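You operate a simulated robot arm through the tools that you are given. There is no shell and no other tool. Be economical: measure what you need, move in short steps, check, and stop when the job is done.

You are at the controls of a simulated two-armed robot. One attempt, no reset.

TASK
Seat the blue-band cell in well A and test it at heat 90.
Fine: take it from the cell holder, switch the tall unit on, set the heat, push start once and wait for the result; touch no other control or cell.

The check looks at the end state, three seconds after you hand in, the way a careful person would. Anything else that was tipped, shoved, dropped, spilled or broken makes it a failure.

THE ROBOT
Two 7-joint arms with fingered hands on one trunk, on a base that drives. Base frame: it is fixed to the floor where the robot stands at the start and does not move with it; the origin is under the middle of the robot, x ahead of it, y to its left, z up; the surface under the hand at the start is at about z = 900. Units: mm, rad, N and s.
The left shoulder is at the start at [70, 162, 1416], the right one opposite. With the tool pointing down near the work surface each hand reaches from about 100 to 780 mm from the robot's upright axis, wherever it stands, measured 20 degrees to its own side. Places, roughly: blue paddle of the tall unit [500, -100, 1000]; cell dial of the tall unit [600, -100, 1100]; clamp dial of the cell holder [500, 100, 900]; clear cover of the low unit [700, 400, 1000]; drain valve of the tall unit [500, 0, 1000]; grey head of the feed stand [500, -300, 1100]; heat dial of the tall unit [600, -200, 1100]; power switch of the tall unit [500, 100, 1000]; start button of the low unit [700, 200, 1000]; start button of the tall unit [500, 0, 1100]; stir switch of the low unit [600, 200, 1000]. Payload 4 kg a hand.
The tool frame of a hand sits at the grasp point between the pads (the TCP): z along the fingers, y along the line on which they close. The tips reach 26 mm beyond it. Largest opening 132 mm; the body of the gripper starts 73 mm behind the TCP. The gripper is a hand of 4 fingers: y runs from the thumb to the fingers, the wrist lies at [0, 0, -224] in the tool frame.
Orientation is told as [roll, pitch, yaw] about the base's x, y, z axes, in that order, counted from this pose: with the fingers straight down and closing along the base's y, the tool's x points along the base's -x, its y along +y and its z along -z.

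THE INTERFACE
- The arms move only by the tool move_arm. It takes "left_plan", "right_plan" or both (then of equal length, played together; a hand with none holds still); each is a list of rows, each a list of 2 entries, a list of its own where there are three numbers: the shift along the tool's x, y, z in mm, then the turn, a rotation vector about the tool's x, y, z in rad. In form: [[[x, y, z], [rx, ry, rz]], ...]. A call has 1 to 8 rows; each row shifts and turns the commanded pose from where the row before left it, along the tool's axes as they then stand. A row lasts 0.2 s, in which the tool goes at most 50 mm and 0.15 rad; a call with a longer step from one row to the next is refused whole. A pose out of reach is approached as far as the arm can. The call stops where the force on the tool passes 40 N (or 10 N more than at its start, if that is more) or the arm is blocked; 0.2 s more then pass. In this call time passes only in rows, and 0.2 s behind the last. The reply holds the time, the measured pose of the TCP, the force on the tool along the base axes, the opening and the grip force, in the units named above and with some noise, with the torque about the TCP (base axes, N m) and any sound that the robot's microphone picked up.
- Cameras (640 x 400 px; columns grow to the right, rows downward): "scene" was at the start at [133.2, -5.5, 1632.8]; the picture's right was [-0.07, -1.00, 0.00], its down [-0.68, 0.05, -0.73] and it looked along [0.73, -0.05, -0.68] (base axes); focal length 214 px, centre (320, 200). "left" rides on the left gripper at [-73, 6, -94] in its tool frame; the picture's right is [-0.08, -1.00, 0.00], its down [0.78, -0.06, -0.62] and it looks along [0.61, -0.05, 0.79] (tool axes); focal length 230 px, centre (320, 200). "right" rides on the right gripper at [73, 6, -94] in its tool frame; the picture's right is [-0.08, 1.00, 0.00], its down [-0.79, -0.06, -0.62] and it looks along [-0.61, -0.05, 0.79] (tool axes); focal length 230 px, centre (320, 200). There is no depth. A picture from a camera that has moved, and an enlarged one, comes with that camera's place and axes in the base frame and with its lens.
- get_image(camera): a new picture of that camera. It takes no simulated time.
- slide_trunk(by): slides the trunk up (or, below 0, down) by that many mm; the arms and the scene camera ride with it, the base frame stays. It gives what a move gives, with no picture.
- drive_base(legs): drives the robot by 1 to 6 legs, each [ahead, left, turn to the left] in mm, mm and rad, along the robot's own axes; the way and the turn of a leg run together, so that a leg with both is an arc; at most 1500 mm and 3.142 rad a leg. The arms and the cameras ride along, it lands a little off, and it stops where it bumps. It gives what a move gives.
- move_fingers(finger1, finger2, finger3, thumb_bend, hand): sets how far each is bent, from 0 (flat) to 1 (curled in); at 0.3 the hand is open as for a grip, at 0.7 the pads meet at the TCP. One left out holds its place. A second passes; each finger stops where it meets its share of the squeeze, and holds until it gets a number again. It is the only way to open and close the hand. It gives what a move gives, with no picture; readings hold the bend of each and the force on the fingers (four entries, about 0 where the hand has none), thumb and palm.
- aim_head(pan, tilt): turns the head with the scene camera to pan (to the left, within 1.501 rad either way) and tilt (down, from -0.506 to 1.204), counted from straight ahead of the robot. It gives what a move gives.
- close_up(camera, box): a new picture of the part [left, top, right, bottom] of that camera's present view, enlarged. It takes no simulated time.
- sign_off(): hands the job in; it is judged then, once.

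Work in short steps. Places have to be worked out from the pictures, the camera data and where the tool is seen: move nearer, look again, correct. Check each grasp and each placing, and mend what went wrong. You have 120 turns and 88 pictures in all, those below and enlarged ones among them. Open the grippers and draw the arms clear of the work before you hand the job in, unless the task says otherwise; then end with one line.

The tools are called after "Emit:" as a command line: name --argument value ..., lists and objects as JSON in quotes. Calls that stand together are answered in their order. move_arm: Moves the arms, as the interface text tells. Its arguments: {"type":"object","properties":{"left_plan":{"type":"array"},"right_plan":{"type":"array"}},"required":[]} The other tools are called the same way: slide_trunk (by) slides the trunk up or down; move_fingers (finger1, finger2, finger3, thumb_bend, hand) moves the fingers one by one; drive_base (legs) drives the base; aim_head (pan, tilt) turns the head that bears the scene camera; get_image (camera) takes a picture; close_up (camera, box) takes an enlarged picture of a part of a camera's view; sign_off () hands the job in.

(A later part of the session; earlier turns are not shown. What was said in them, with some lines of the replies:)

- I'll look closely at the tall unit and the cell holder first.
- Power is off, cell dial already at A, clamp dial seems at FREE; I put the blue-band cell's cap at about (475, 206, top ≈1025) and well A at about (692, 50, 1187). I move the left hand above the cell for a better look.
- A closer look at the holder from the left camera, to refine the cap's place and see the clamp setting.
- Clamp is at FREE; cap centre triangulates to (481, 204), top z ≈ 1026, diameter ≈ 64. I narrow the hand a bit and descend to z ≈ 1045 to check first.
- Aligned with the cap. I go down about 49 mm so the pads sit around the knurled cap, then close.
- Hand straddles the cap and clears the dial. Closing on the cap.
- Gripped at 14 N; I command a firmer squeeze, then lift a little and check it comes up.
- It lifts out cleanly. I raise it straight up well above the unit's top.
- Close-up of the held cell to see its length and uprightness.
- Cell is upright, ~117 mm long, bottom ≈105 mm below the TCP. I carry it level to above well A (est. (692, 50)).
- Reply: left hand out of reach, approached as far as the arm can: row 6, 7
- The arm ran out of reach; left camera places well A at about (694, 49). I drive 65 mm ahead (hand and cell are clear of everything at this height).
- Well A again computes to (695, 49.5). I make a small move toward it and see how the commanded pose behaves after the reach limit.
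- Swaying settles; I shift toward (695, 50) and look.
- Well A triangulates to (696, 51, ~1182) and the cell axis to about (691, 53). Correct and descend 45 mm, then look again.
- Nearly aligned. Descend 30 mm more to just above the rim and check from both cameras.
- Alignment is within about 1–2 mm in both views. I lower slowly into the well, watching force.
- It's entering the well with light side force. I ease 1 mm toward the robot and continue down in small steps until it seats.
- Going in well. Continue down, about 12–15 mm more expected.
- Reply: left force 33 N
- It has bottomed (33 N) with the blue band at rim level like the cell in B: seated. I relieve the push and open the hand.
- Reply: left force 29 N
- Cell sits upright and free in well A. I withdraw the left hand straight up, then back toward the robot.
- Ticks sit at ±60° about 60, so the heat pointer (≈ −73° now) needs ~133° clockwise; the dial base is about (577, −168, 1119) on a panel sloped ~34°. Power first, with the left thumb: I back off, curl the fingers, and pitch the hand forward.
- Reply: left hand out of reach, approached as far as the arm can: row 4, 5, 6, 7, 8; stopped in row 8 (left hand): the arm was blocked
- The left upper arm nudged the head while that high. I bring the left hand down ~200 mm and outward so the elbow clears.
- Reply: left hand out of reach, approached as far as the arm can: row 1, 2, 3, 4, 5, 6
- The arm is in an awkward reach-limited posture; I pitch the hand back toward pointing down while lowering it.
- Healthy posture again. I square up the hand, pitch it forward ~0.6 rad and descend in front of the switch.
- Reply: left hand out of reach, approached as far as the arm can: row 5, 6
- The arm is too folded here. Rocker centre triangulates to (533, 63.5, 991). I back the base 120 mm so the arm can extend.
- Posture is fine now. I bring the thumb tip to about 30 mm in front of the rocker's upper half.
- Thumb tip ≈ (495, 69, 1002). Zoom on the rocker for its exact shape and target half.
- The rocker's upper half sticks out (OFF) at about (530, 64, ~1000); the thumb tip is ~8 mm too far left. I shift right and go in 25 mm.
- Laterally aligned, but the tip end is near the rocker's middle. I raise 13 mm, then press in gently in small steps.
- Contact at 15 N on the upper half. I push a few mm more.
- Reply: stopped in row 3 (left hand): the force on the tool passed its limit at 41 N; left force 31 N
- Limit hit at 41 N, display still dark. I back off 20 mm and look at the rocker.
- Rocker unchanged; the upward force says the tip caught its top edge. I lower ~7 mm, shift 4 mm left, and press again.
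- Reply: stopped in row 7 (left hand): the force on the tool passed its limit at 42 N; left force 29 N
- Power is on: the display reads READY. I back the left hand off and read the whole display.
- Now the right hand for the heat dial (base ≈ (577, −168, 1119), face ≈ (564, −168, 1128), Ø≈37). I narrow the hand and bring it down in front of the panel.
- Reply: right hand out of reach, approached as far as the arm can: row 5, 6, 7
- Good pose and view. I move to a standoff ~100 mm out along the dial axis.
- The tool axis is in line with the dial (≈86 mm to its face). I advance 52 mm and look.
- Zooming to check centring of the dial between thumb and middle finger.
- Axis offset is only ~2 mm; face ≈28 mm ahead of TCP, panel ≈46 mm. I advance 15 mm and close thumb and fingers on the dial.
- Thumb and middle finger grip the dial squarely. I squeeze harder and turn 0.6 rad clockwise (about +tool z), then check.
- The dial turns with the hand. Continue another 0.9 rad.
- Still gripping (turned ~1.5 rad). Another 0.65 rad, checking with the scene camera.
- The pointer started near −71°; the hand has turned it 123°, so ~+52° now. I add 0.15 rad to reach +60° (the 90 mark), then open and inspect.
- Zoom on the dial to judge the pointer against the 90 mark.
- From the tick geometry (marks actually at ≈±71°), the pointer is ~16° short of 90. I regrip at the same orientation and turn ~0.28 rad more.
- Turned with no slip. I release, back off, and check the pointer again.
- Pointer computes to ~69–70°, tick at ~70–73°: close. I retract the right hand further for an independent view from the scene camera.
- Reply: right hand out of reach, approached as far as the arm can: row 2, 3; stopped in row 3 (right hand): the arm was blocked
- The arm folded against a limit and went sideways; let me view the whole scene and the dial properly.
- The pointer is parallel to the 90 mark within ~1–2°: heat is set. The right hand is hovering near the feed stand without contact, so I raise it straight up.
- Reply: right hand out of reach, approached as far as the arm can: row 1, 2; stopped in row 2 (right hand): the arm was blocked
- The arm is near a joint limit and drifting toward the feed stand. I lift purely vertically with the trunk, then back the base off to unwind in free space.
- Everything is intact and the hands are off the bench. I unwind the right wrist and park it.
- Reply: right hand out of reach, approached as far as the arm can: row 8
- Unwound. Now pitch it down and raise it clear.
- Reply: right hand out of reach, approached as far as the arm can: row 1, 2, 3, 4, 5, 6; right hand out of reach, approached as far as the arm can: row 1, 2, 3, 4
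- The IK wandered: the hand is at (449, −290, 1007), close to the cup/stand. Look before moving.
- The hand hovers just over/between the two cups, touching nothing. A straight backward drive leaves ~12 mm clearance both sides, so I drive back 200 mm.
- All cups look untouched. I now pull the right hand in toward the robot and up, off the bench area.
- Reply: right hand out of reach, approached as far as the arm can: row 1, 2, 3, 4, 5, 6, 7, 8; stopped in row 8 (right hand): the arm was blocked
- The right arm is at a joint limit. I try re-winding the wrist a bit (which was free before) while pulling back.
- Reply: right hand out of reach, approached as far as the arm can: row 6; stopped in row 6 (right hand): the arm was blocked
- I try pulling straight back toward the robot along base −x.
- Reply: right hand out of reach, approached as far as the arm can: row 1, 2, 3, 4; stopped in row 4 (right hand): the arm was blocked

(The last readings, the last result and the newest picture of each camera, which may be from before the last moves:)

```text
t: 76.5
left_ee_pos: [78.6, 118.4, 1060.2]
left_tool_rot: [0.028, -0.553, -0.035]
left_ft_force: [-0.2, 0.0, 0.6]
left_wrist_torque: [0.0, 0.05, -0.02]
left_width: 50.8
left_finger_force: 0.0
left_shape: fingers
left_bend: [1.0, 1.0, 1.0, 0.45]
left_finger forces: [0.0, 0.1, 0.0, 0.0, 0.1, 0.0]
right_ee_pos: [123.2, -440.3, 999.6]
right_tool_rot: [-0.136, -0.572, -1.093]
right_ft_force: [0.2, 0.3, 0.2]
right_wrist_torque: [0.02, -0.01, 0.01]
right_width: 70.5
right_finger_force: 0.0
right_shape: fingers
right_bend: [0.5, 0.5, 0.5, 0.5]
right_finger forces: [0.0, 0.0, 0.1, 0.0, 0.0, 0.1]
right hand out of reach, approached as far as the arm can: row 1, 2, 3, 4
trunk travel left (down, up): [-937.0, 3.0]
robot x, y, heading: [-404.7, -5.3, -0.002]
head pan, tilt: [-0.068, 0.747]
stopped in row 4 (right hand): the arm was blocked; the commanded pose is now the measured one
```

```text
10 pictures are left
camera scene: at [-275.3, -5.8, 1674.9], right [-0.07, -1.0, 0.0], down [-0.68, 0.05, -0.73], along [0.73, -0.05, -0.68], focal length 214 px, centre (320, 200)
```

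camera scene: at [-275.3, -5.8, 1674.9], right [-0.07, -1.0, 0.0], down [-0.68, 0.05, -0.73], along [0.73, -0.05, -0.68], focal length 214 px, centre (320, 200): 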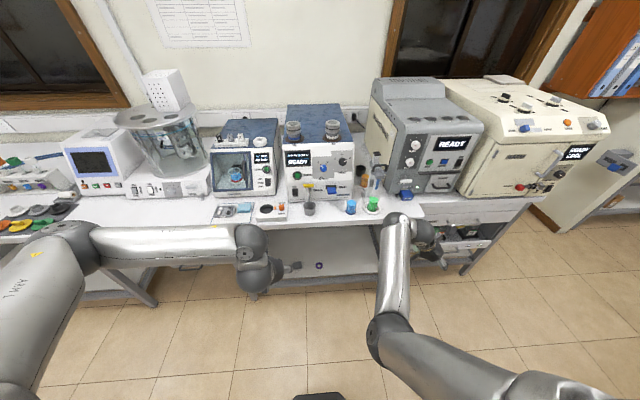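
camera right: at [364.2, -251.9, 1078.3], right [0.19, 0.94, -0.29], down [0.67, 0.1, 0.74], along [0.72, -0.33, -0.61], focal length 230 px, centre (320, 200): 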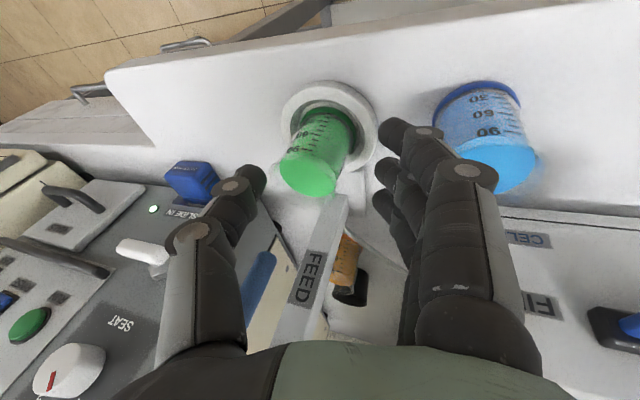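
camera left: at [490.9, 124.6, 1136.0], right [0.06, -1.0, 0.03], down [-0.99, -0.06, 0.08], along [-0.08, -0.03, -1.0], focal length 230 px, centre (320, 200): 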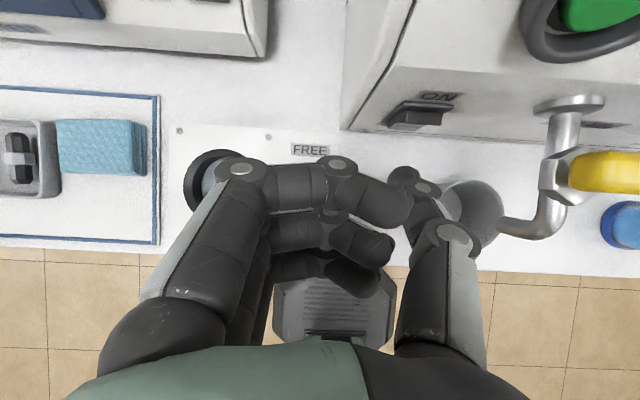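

That works; the hand swings out to the right. One more pull-back.

Emit:
move_arm --right_plan '[[[18, -35, -5], [0, 0, 0]], [[18, -35, -5], [0, 0, 0]], [[18, -35, -5], [0, 0, 0]], [[18, -35, -5], [0, 0, 0]], [[18, -35, -5], [0, 0, 0]]]'

```text
t: 77.3
left_ee_pos: [80.3, 118.7, 1059.7]
left_tool_rot: [0.026, -0.553, -0.033]
left_ft_force: [-0.7, 0.5, -0.4]
left_wrist_torque: [0.01, 0.01, 0.0]
left_width: 50.7
left_finger_force: 0.1
left_shape: fingers
left_bend: [1.0, 1.0, 1.0, 0.45]
left_finger forces: [0.1, 0.1, 0.0, 0.0, 0.1, 0.0]
right_ee_pos: [68.5, -519.6, 1093.5]
right_tool_rot: [-0.032, -0.779, -1.219]
right_ft_force: [0.2, -0.8, 0.2]
right_wrist_torque: [0.02, 0.03, 0.01]
right_width: 70.8
right_finger_force: 0.1
right_shape: fingers
right_bend: [0.5, 0.5, 0.5, 0.5]
right_finger forces: [0.0, 0.0, 0.1, 0.0, 0.0, 0.0]
trunk travel left (down, up): [-937.0, 3.0]
robot x, y, heading: [-405.5, 3.8, 0.001]
head pan, tilt: [-0.068, 0.747]
stopped in row 3 (right hand): the arm was blocked; the commanded pose is now the measured one
```

Free again. I move it further up and back.

Emit:
move_arm --right_plan '[[[-10, -28, -24], [0, 0, 0]], [[-10, -28, -24], [0, 0, 0]], [[-10, -28, -24], [0, 0, 0]], [[-10, -28, -24], [0, 0, 0]], [[-10, -28, -24], [0, 0, 0]], [[-10, -28, -24], [0, 0, 0]]]'

```text
t: 78.7
left_ee_pos: [79.3, 118.3, 1058.9]
left_tool_rot: [0.027, -0.553, -0.034]
left_ft_force: [-0.7, 1.4, 0.1]
left_wrist_torque: [0.0, -0.02, -0.04]
left_width: 51.0
left_finger_force: 0.1
left_shape: fingers
left_bend: [1.0, 1.0, 1.0, 0.45]
left_finger forces: [0.1, 0.0, 0.1, 0.0, 0.0, 0.0]
right_ee_pos: [-64.1, -582.9, 1189.3]
right_tool_rot: [-0.015, -0.919, -1.297]
right_ft_force: [0.0, 0.1, -0.5]
right_wrist_torque: [-0.01, 0.0, 0.04]
right_width: 70.7
right_finger_force: 0.0
right_shape: fingers
right_bend: [0.5, 0.5, 0.5, 0.5]
right_finger forces: [0.0, 0.0, 0.0, 0.1, 0.1, 0.0]
right hand out of reach, approached as far as the arm can: row 3, 4, 5, 6
trunk travel left (down, up): [-937.0, 3.0]
robot x, y, heading: [-407.8, -0.4, 0.005]
head pan, tilt: [-0.068, 0.747]
stopped in row 6 (right hand): the arm was blocked; the commanded pose is now the measured one
```

The right hand is now parked off to the side and back. I drive forward in two legs, checking the right arm's clearance from the bench.

Emit:
drive_base --legs '[[230, 0, 0]]'

Emit:
get_image --camera "scene"

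```text
t: 80.4
left_ee_pos: [312.2, 118.0, 1061.1]
left_tool_rot: [0.026, -0.554, -0.034]
left_ft_force: [0.2, -0.6, -0.5]
left_wrist_torque: [-0.02, 0.0, -0.02]
left_width: 50.9
left_finger_force: 0.1
left_shape: fingers
left_bend: [1.0, 1.0, 1.0, 0.45]
left_finger forces: [0.0, 0.0, 0.0, 0.0, 0.1, 0.1]
right_ee_pos: [166.2, -583.2, 1188.7]
right_tool_rot: [-0.013, -0.918, -1.302]
right_ft_force: [0.1, 0.2, 0.9]
right_wrist_torque: [0.02, -0.03, 0.01]
right_width: 70.6
right_finger_force: 0.0
right_shape: fingers
right_bend: [0.5, 0.5, 0.5, 0.5]
right_finger forces: [0.0, 0.0, 0.1, 0.0, 0.1, 0.1]
trunk travel left (down, up): [-937.0, 3.0]
robot x, y, heading: [-176.3, 0.0, -0.0]
head pan, tilt: [-0.068, 0.747]
```

```text
9 pictures are left
camera scene: at [-43.4, -5.3, 1675.1], right [-0.07, -1.0, 0.0], down [-0.68, 0.05, -0.73], along [0.73, -0.05, -0.68], focal length 214 px, centre (320, 200)
```

scene: 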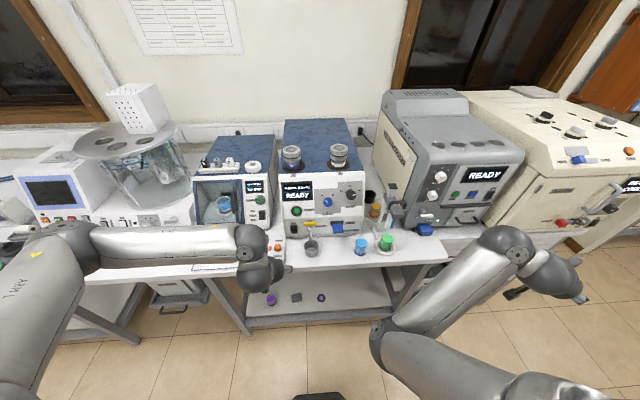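

Right arm is well short of the bench. Drive the remaining 118 mm and bring the left thumb in front of START (≈(552, 46, 1068)).

Emit:
drive_base --legs '[[118, 0, 0]]'

Emit:
move_arm --left_plan '[[[0, 0, 0], [0, 0, 0]], [[0, 0, 0], [0, 0, 0]], [[0, 0, 0], [0, 0, 0]]]'

```text
t: 81.6
left_ee_pos: [429.9, 117.2, 1061.2]
left_tool_rot: [0.027, -0.555, -0.038]
left_ft_force: [0.2, -0.7, -0.2]
left_wrist_torque: [0.0, 0.02, 0.01]
left_width: 50.7
left_finger_force: 0.2
left_shape: fingers
left_bend: [1.0, 1.0, 1.0, 0.45]
left_finger forces: [0.0, 0.0, 0.1, 0.0, 0.1, 0.0]
right_ee_pos: [283.5, -582.6, 1190.5]
right_tool_rot: [-0.012, -0.919, -1.303]
right_ft_force: [0.9, -0.1, -0.6]
right_wrist_torque: [0.03, -0.05, -0.01]
right_width: 71.0
right_finger_force: 0.1
right_shape: fingers
right_bend: [0.5, 0.5, 0.5, 0.5]
right_finger forces: [0.1, 0.0, 0.0, 0.1, 0.0, 0.0]
trunk travel left (down, up): [-937.0, 3.0]
robot x, y, heading: [-56.2, -2.8, -0.006]
head pan, tilt: [-0.068, 0.747]
```

```text
t: 82.4
left_ee_pos: [433.1, 118.0, 1058.0]
left_tool_rot: [0.026, -0.551, -0.035]
left_ft_force: [0.4, -0.4, 0.2]
left_wrist_torque: [0.01, -0.02, 0.0]
left_width: 50.8
left_finger_force: 0.0
left_shape: fingers
left_bend: [1.0, 1.0, 1.0, 0.45]
left_finger forces: [0.0, 0.1, 0.1, 0.0, 0.1, 0.0]
right_ee_pos: [287.0, -584.8, 1188.7]
right_tool_rot: [-0.018, -0.918, -1.3]
right_ft_force: [1.0, 0.3, 0.2]
right_wrist_torque: [0.02, 0.01, 0.0]
right_width: 70.9
right_finger_force: 0.0
right_shape: fingers
right_bend: [0.5, 0.5, 0.5, 0.5]
right_finger forces: [0.0, 0.0, 0.1, 0.0, 0.0, 0.0]
trunk travel left (down, up): [-937.0, 3.0]
robot x, y, heading: [-53.1, 1.9, -0.003]
head pan, tilt: [-0.068, 0.747]
```

I bring the thumb tip to ~30 mm off START and look.

Emit:
move_arm --left_plan '[[[-29.8, -7, 1.9], [0, 0, 0]], [[-29.8, -7, 1.9], [0, 0, 0]], [[-29.8, -6, 1.9], [0, 0, 0]], [[0, 0, 0], [0, 0, 0]]]'

Emit:
get_image --camera "left"

Emit:
close_up --camera "scene" --box '[260, 180, 340, 240]'

```text
t: 83.4
left_ee_pos: [510.5, 95.3, 1101.2]
left_tool_rot: [0.024, -0.554, -0.037]
left_ft_force: [0.4, -0.5, -0.2]
left_wrist_torque: [0.04, -0.01, 0.0]
left_width: 50.6
left_finger_force: 0.1
left_shape: fingers
left_bend: [1.0, 1.0, 1.0, 0.45]
left_finger forces: [0.0, 0.0, 0.0, 0.0, 0.0, 0.1]
right_ee_pos: [284.5, -585.1, 1189.5]
right_tool_rot: [-0.016, -0.917, -1.302]
right_ft_force: [-0.5, -0.9, -0.2]
right_wrist_torque: [0.01, 0.02, 0.02]
right_width: 70.8
right_finger_force: 0.1
right_shape: fingers
right_bend: [0.5, 0.5, 0.5, 0.5]
right_finger forces: [0.0, 0.0, 0.0, 0.0, 0.0, 0.0]
trunk travel left (down, up): [-937.0, 3.0]
robot x, y, heading: [-54.4, 2.6, 0.002]
head pan, tilt: [-0.068, 0.747]
```

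```text
8 pictures are left
camera left: at [522.4, 96.4, 1218.6], right [0.04, -1.0, 0.02], down [-0.99, -0.04, 0.11], along [-0.11, -0.02, -0.99], focal length 230 px, centre (320, 200)
```

left: 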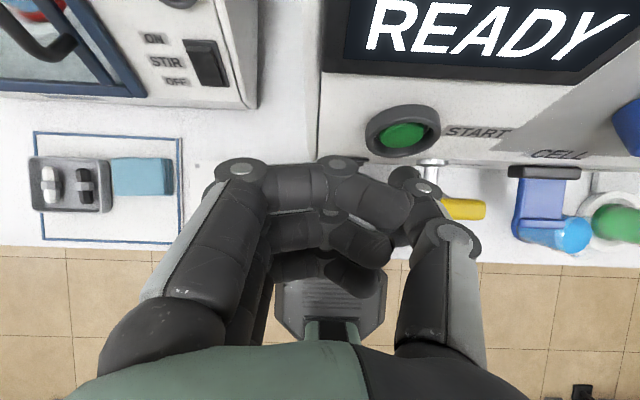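

```text
6.67 times, centred on (300, 210) of scene
camera zoom: at [77.2, -5.3, 1674.8], right [-0.07, -1.0, 0.0], down [-0.68, 0.05, -0.73], along [0.73, -0.05, -0.68], focal length 1430 px, centre (453, 133)
```

zoom: 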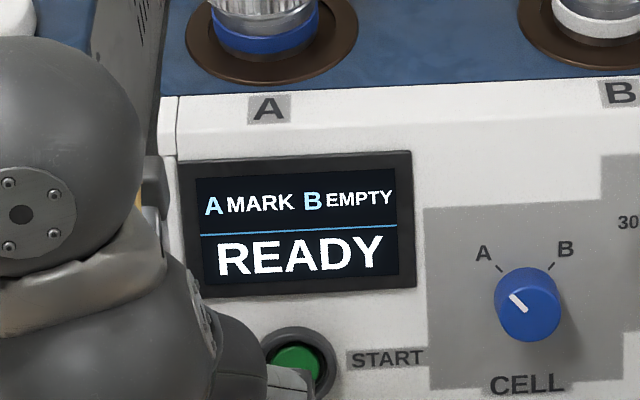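

Thumb tip is lined up with START along the panel normal, ~30 mm away. I advance along the normal for a single press.

Emit:
move_arm --left_plan '[[[-4.7, 0, 8.8], [0, 0, 0]], [[-3.8, 0, 7], [0, 0, 0]], [[-1.4, 0, 2.6], [0, 0, 0]], [[-1.4, 0, 2.6], [0, 0, 0]], [[-1.4, 0, 2.6], [0, 0, 0]], [[-1.2, 0, 2.2], [0, 0, 0]], [[-1.2, 0, 2.2], [0, 0, 0]]]'

Emit:
close_up --camera "scene" --box '[260, 190, 340, 250]'

```text
t: 85.0
left_ee_pos: [531.9, 93.4, 1090.7]
left_tool_rot: [0.026, -0.56, -0.041]
left_ft_force: [-17.7, 5.8, 18.9]
left_wrist_torque: [-0.89, 0.16, -1.0]
left_width: 50.2
left_finger_force: 15.1
left_shape: fingers
left_bend: [1.0, 1.0, 1.0, 0.46]
left_finger forces: [0.1, 0.0, 0.0, 0.0, 32.2, 0.1]
right_ee_pos: [282.2, -584.0, 1191.9]
right_tool_rot: [-0.007, -0.92, -1.305]
right_ft_force: [0.8, -0.2, 0.4]
right_wrist_torque: [-0.01, 0.03, 0.0]
right_width: 70.6
right_finger_force: 0.1
right_shape: fingers
right_bend: [0.5, 0.5, 0.5, 0.5]
right_finger forces: [0.0, 0.0, 0.0, 0.0, 0.0, 0.0]
trunk travel left (down, up): [-937.0, 3.0]
robot x, y, heading: [-57.0, -2.8, -0.005]
head pan, tilt: [-0.068, 0.747]
heard: click
stopped in row 7 (left hand): the force on the tool passed its limit at 42 N (the readings are from after the stop); the commanded pose is now the measured one
```

```text
6.67 times, centred on (300, 220) of scene
camera zoom: at [70.7, -4.2, 1675.4], right [-0.07, -1.0, 0.0], down [-0.68, 0.05, -0.74], along [0.73, -0.05, -0.68], focal length 1430 px, centre (453, 67)
```

zoom: 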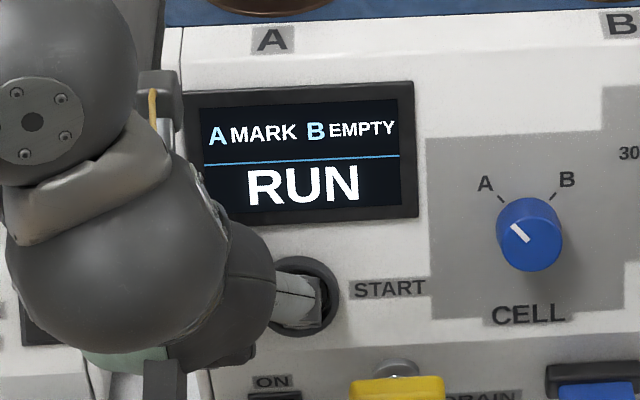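

Click heard and the display shows RUN. I withdraw the left hand along the normal and away from the unit.

Emit:
move_arm --left_plan '[[[7, 0, -13], [0, 0, 0]], [[9, 0, -17], [0, 0, 0]], [[30, 0, -20], [0, 0, 0]], [[35, 5, -10], [0, 0, 0]], [[35, 5, -10], [0, 0, 0]]]'

Emit:
drive_base --legs '[[-200, 0, 0]]'

Emit:
move_fingers --hand "left" --finger1 0.3 --finger2 0.3 --finger3 0.3 --thumb_bend 0.3

Emit:
move_fingers --hand "right" --finger1 0.3 --finger2 0.3 --finger3 0.3 --thumb_bend 0.3

Emit:
close_up --camera "scene" --box '[260, 100, 420, 260]'

```text
t: 86.2
left_ee_pos: [399.8, 107.1, 1086.0]
left_tool_rot: [0.024, -0.556, -0.037]
left_ft_force: [0.0, -0.5, 0.2]
left_wrist_torque: [-0.01, -0.01, -0.03]
left_width: 50.6
left_finger_force: 0.1
left_shape: fingers
left_bend: [1.0, 1.0, 1.0, 0.45]
left_finger forces: [0.1, 0.0, 0.0, 0.0, 0.1, 0.0]
right_ee_pos: [284.6, -585.0, 1189.0]
right_tool_rot: [-0.014, -0.919, -1.303]
right_ft_force: [-0.4, 0.9, -0.1]
right_wrist_torque: [0.0, -0.04, -0.01]
right_width: 70.7
right_finger_force: 0.1
right_shape: fingers
right_bend: [0.5, 0.5, 0.5, 0.5]
right_finger forces: [0.0, 0.0, 0.0, 0.0, 0.0, 0.0]
trunk travel left (down, up): [-937.0, 3.0]
robot x, y, heading: [-51.2, 1.0, -0.005]
head pan, tilt: [-0.068, 0.747]
```

```text
t: 87.9
left_ee_pos: [200.8, 107.7, 1083.6]
left_tool_rot: [0.025, -0.55, -0.039]
left_ft_force: [-0.4, 0.2, -0.1]
left_wrist_torque: [0.0, 0.0, 0.0]
left_width: 50.8
left_finger_force: 0.0
left_shape: fingers
left_bend: [1.0, 1.0, 1.0, 0.45]
left_finger forces: [0.0, 0.0, 0.2, 0.0, 0.0, 0.1]
right_ee_pos: [85.7, -583.0, 1187.7]
right_tool_rot: [-0.02, -0.919, -1.296]
right_ft_force: [1.0, 0.0, 0.2]
right_wrist_torque: [0.0, 0.04, 0.0]
right_width: 70.5
right_finger_force: 0.1
right_shape: fingers
right_bend: [0.5, 0.5, 0.5, 0.5]
right_finger forces: [0.0, 0.0, 0.1, 0.0, 0.0, 0.1]
trunk travel left (down, up): [-937.0, 3.0]
robot x, y, heading: [-258.7, -2.1, -0.005]
head pan, tilt: [-0.068, 0.747]
```

```text
t: 88.9
left_ee_pos: [198.0, 107.3, 1083.6]
left_tool_rot: [0.024, -0.553, -0.038]
left_ft_force: [-0.4, 0.5, 0.4]
left_wrist_torque: [-0.01, 0.03, -0.01]
left_width: 135.8
left_finger_force: 0.0
left_shape: fingers
left_bend: [0.3, 0.3, 0.3, 0.3]
left_finger forces: [0.1, 0.1, 0.0, 0.0, 0.1, 0.1]
right_ee_pos: [81.6, -583.9, 1187.7]
right_tool_rot: [-0.016, -0.918, -1.302]
right_ft_force: [0.3, 0.6, -0.6]
right_wrist_torque: [0.0, 0.01, 0.03]
right_width: 70.6
right_finger_force: 0.0
right_shape: fingers
right_bend: [0.5, 0.5, 0.5, 0.5]
right_finger forces: [0.0, 0.0, 0.0, 0.0, 0.0, 0.0]
trunk travel left (down, up): [-937.0, 3.0]
robot x, y, heading: [-259.9, -2.7, -0.002]
head pan, tilt: [-0.068, 0.747]
```

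```text
t: 89.9
left_ee_pos: [199.0, 107.0, 1084.3]
left_tool_rot: [0.026, -0.554, -0.037]
left_ft_force: [0.1, 0.4, -0.9]
left_wrist_torque: [-0.03, -0.02, -0.03]
left_width: 135.7
left_finger_force: 0.0
left_shape: fingers
left_bend: [0.3, 0.3, 0.3, 0.3]
left_finger forces: [0.0, 0.1, 0.0, 0.0, 0.1, 0.0]
right_ee_pos: [83.6, -582.7, 1189.1]
right_tool_rot: [-0.015, -0.918, -1.301]
right_ft_force: [-0.5, 0.1, -0.5]
right_wrist_torque: [-0.01, -0.02, 0.02]
right_width: 135.6
right_finger_force: 0.1
right_shape: fingers
right_bend: [0.3, 0.3, 0.3, 0.3]
right_finger forces: [0.0, 0.1, 0.0, 0.0, 0.0, 0.1]
trunk travel left (down, up): [-937.0, 3.0]
robot x, y, heading: [-259.2, 0.5, -0.003]
head pan, tilt: [-0.068, 0.747]
```

```text
2.50 times, centred on (340, 180) of scene
camera zoom: at [-125.3, -5.0, 1674.8], right [-0.07, -1.0, 0.0], down [-0.68, 0.05, -0.73], along [0.73, -0.05, -0.68], focal length 536 px, centre (270, 250)
```

zoom: 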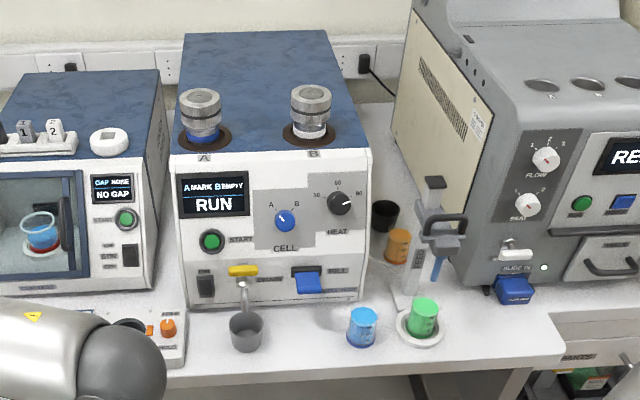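

Still running, all else in place. I wait with idle rows and then look again.

Emit:
move_arm --left_plan '[[[0, 0, 0], [0, 0, 0]], [[0, 0, 0], [0, 0, 0]], [[0, 0, 0], [0, 0, 0]], [[0, 0, 0], [0, 0, 0]], [[0, 0, 0], [0, 0, 0]], [[0, 0, 0], [0, 0, 0]], [[0, 0, 0], [0, 0, 0]], [[0, 0, 0], [0, 0, 0]]]'

Emit:
move_arm --left_plan '[[[0, 0, 0], [0, 0, 0]], [[0, 0, 0], [0, 0, 0]], [[0, 0, 0], [0, 0, 0]], [[0, 0, 0], [0, 0, 0]], [[0, 0, 0], [0, 0, 0]], [[0, 0, 0], [0, 0, 0]], [[0, 0, 0], [0, 0, 0]], [[0, 0, 0], [0, 0, 0]]]'

Emit:
move_arm --left_plan '[[[0, 0, 0], [0, 0, 0]], [[0, 0, 0], [0, 0, 0]], [[0, 0, 0], [0, 0, 0]], [[0, 0, 0], [0, 0, 0]], [[0, 0, 0], [0, 0, 0]], [[0, 0, 0], [0, 0, 0]], [[0, 0, 0], [0, 0, 0]], [[0, 0, 0], [0, 0, 0]]]'

Emit:
close_up --camera "scene" --box '[290, 150, 370, 210]'

```text
t: 91.7
left_ee_pos: [198.1, 106.7, 1084.8]
left_tool_rot: [0.025, -0.554, -0.039]
left_ft_force: [0.5, 0.0, 0.2]
left_wrist_torque: [0.01, -0.02, 0.02]
left_width: 135.9
left_finger_force: 0.0
left_shape: fingers
left_bend: [0.3, 0.3, 0.3, 0.3]
left_finger forces: [0.0, 0.0, 0.1, 0.0, 0.1, 0.0]
right_ee_pos: [83.9, -583.8, 1189.0]
right_tool_rot: [-0.014, -0.919, -1.302]
right_ft_force: [-0.4, -0.5, -0.5]
right_wrist_torque: [0.0, -0.02, -0.02]
right_width: 135.7
right_finger_force: 0.2
right_shape: fingers
right_bend: [0.3, 0.3, 0.3, 0.3]
right_finger forces: [0.1, 0.1, 0.1, 0.0, 0.0, 0.0]
trunk travel left (down, up): [-937.0, 3.0]
robot x, y, heading: [-259.5, -0.7, -0.003]
head pan, tilt: [-0.068, 0.747]
```

```text
t: 93.5
left_ee_pos: [198.7, 107.0, 1084.9]
left_tool_rot: [0.025, -0.554, -0.039]
left_ft_force: [0.0, -0.2, 0.3]
left_wrist_torque: [0.0, 0.0, -0.02]
left_width: 135.5
left_finger_force: 0.0
left_shape: fingers
left_bend: [0.3, 0.3, 0.3, 0.3]
left_finger forces: [0.0, 0.0, 0.0, 0.0, 0.1, 0.1]
right_ee_pos: [83.0, -583.8, 1189.3]
right_tool_rot: [-0.015, -0.918, -1.302]
right_ft_force: [-0.3, 0.0, 0.1]
right_wrist_torque: [-0.03, 0.0, 0.0]
right_width: 135.7
right_finger_force: 0.1
right_shape: fingers
right_bend: [0.3, 0.3, 0.3, 0.3]
right_finger forces: [0.1, 0.1, 0.0, 0.0, 0.0, 0.0]
trunk travel left (down, up): [-937.0, 3.0]
robot x, y, heading: [-253.3, -2.8, -0.002]
head pan, tilt: [-0.068, 0.747]
```

```text
t: 95.3
left_ee_pos: [199.0, 108.1, 1084.0]
left_tool_rot: [0.024, -0.553, -0.039]
left_ft_force: [0.0, -0.4, 0.3]
left_wrist_torque: [-0.01, 0.0, 0.02]
left_width: 135.5
left_finger_force: 0.2
left_shape: fingers
left_bend: [0.3, 0.3, 0.3, 0.3]
left_finger forces: [0.1, 0.0, 0.1, 0.0, 0.1, 0.1]
right_ee_pos: [84.1, -582.9, 1188.6]
right_tool_rot: [-0.015, -0.919, -1.302]
right_ft_force: [-0.1, 0.0, 0.5]
right_wrist_torque: [0.01, 0.0, 0.02]
right_width: 135.8
right_finger_force: 0.1
right_shape: fingers
right_bend: [0.3, 0.3, 0.3, 0.3]
right_finger forces: [0.0, 0.1, 0.0, 0.1, 0.0, 0.0]
trunk travel left (down, up): [-937.0, 3.0]
robot x, y, heading: [-256.8, -2.4, -0.003]
head pan, tilt: [-0.068, 0.747]
```

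```text
6.67 times, centred on (330, 180) of scene
camera zoom: at [-125.0, -5.1, 1674.7], right [-0.07, -1.0, 0.0], down [-0.68, 0.05, -0.73], along [0.73, -0.05, -0.68], focal length 1430 px, centre (253, 333)
```

zoom: 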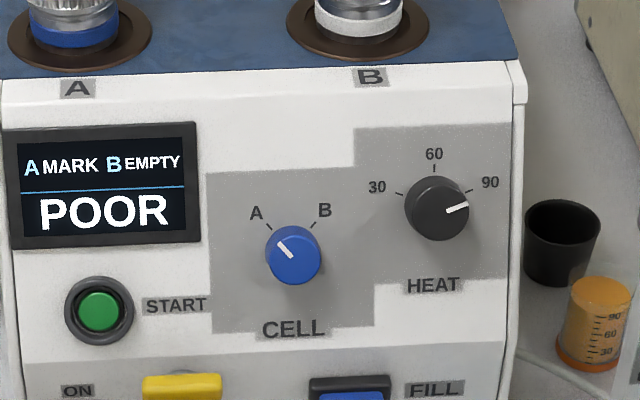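

The test finished with the result "POOR". The cell is seated in A, heat is at 90, power is on, nothing else was disturbed, and both hands are open and clear. START was to be pushed only once, so I hand in.

Emit:
sign_off

```text
The job is handed in.
```

The blue-band cell is seated in well A and was tested once at heat 90; the tall unit displayed "A MARK / B EMPTY" and gave the result POOR, which I can't explain.
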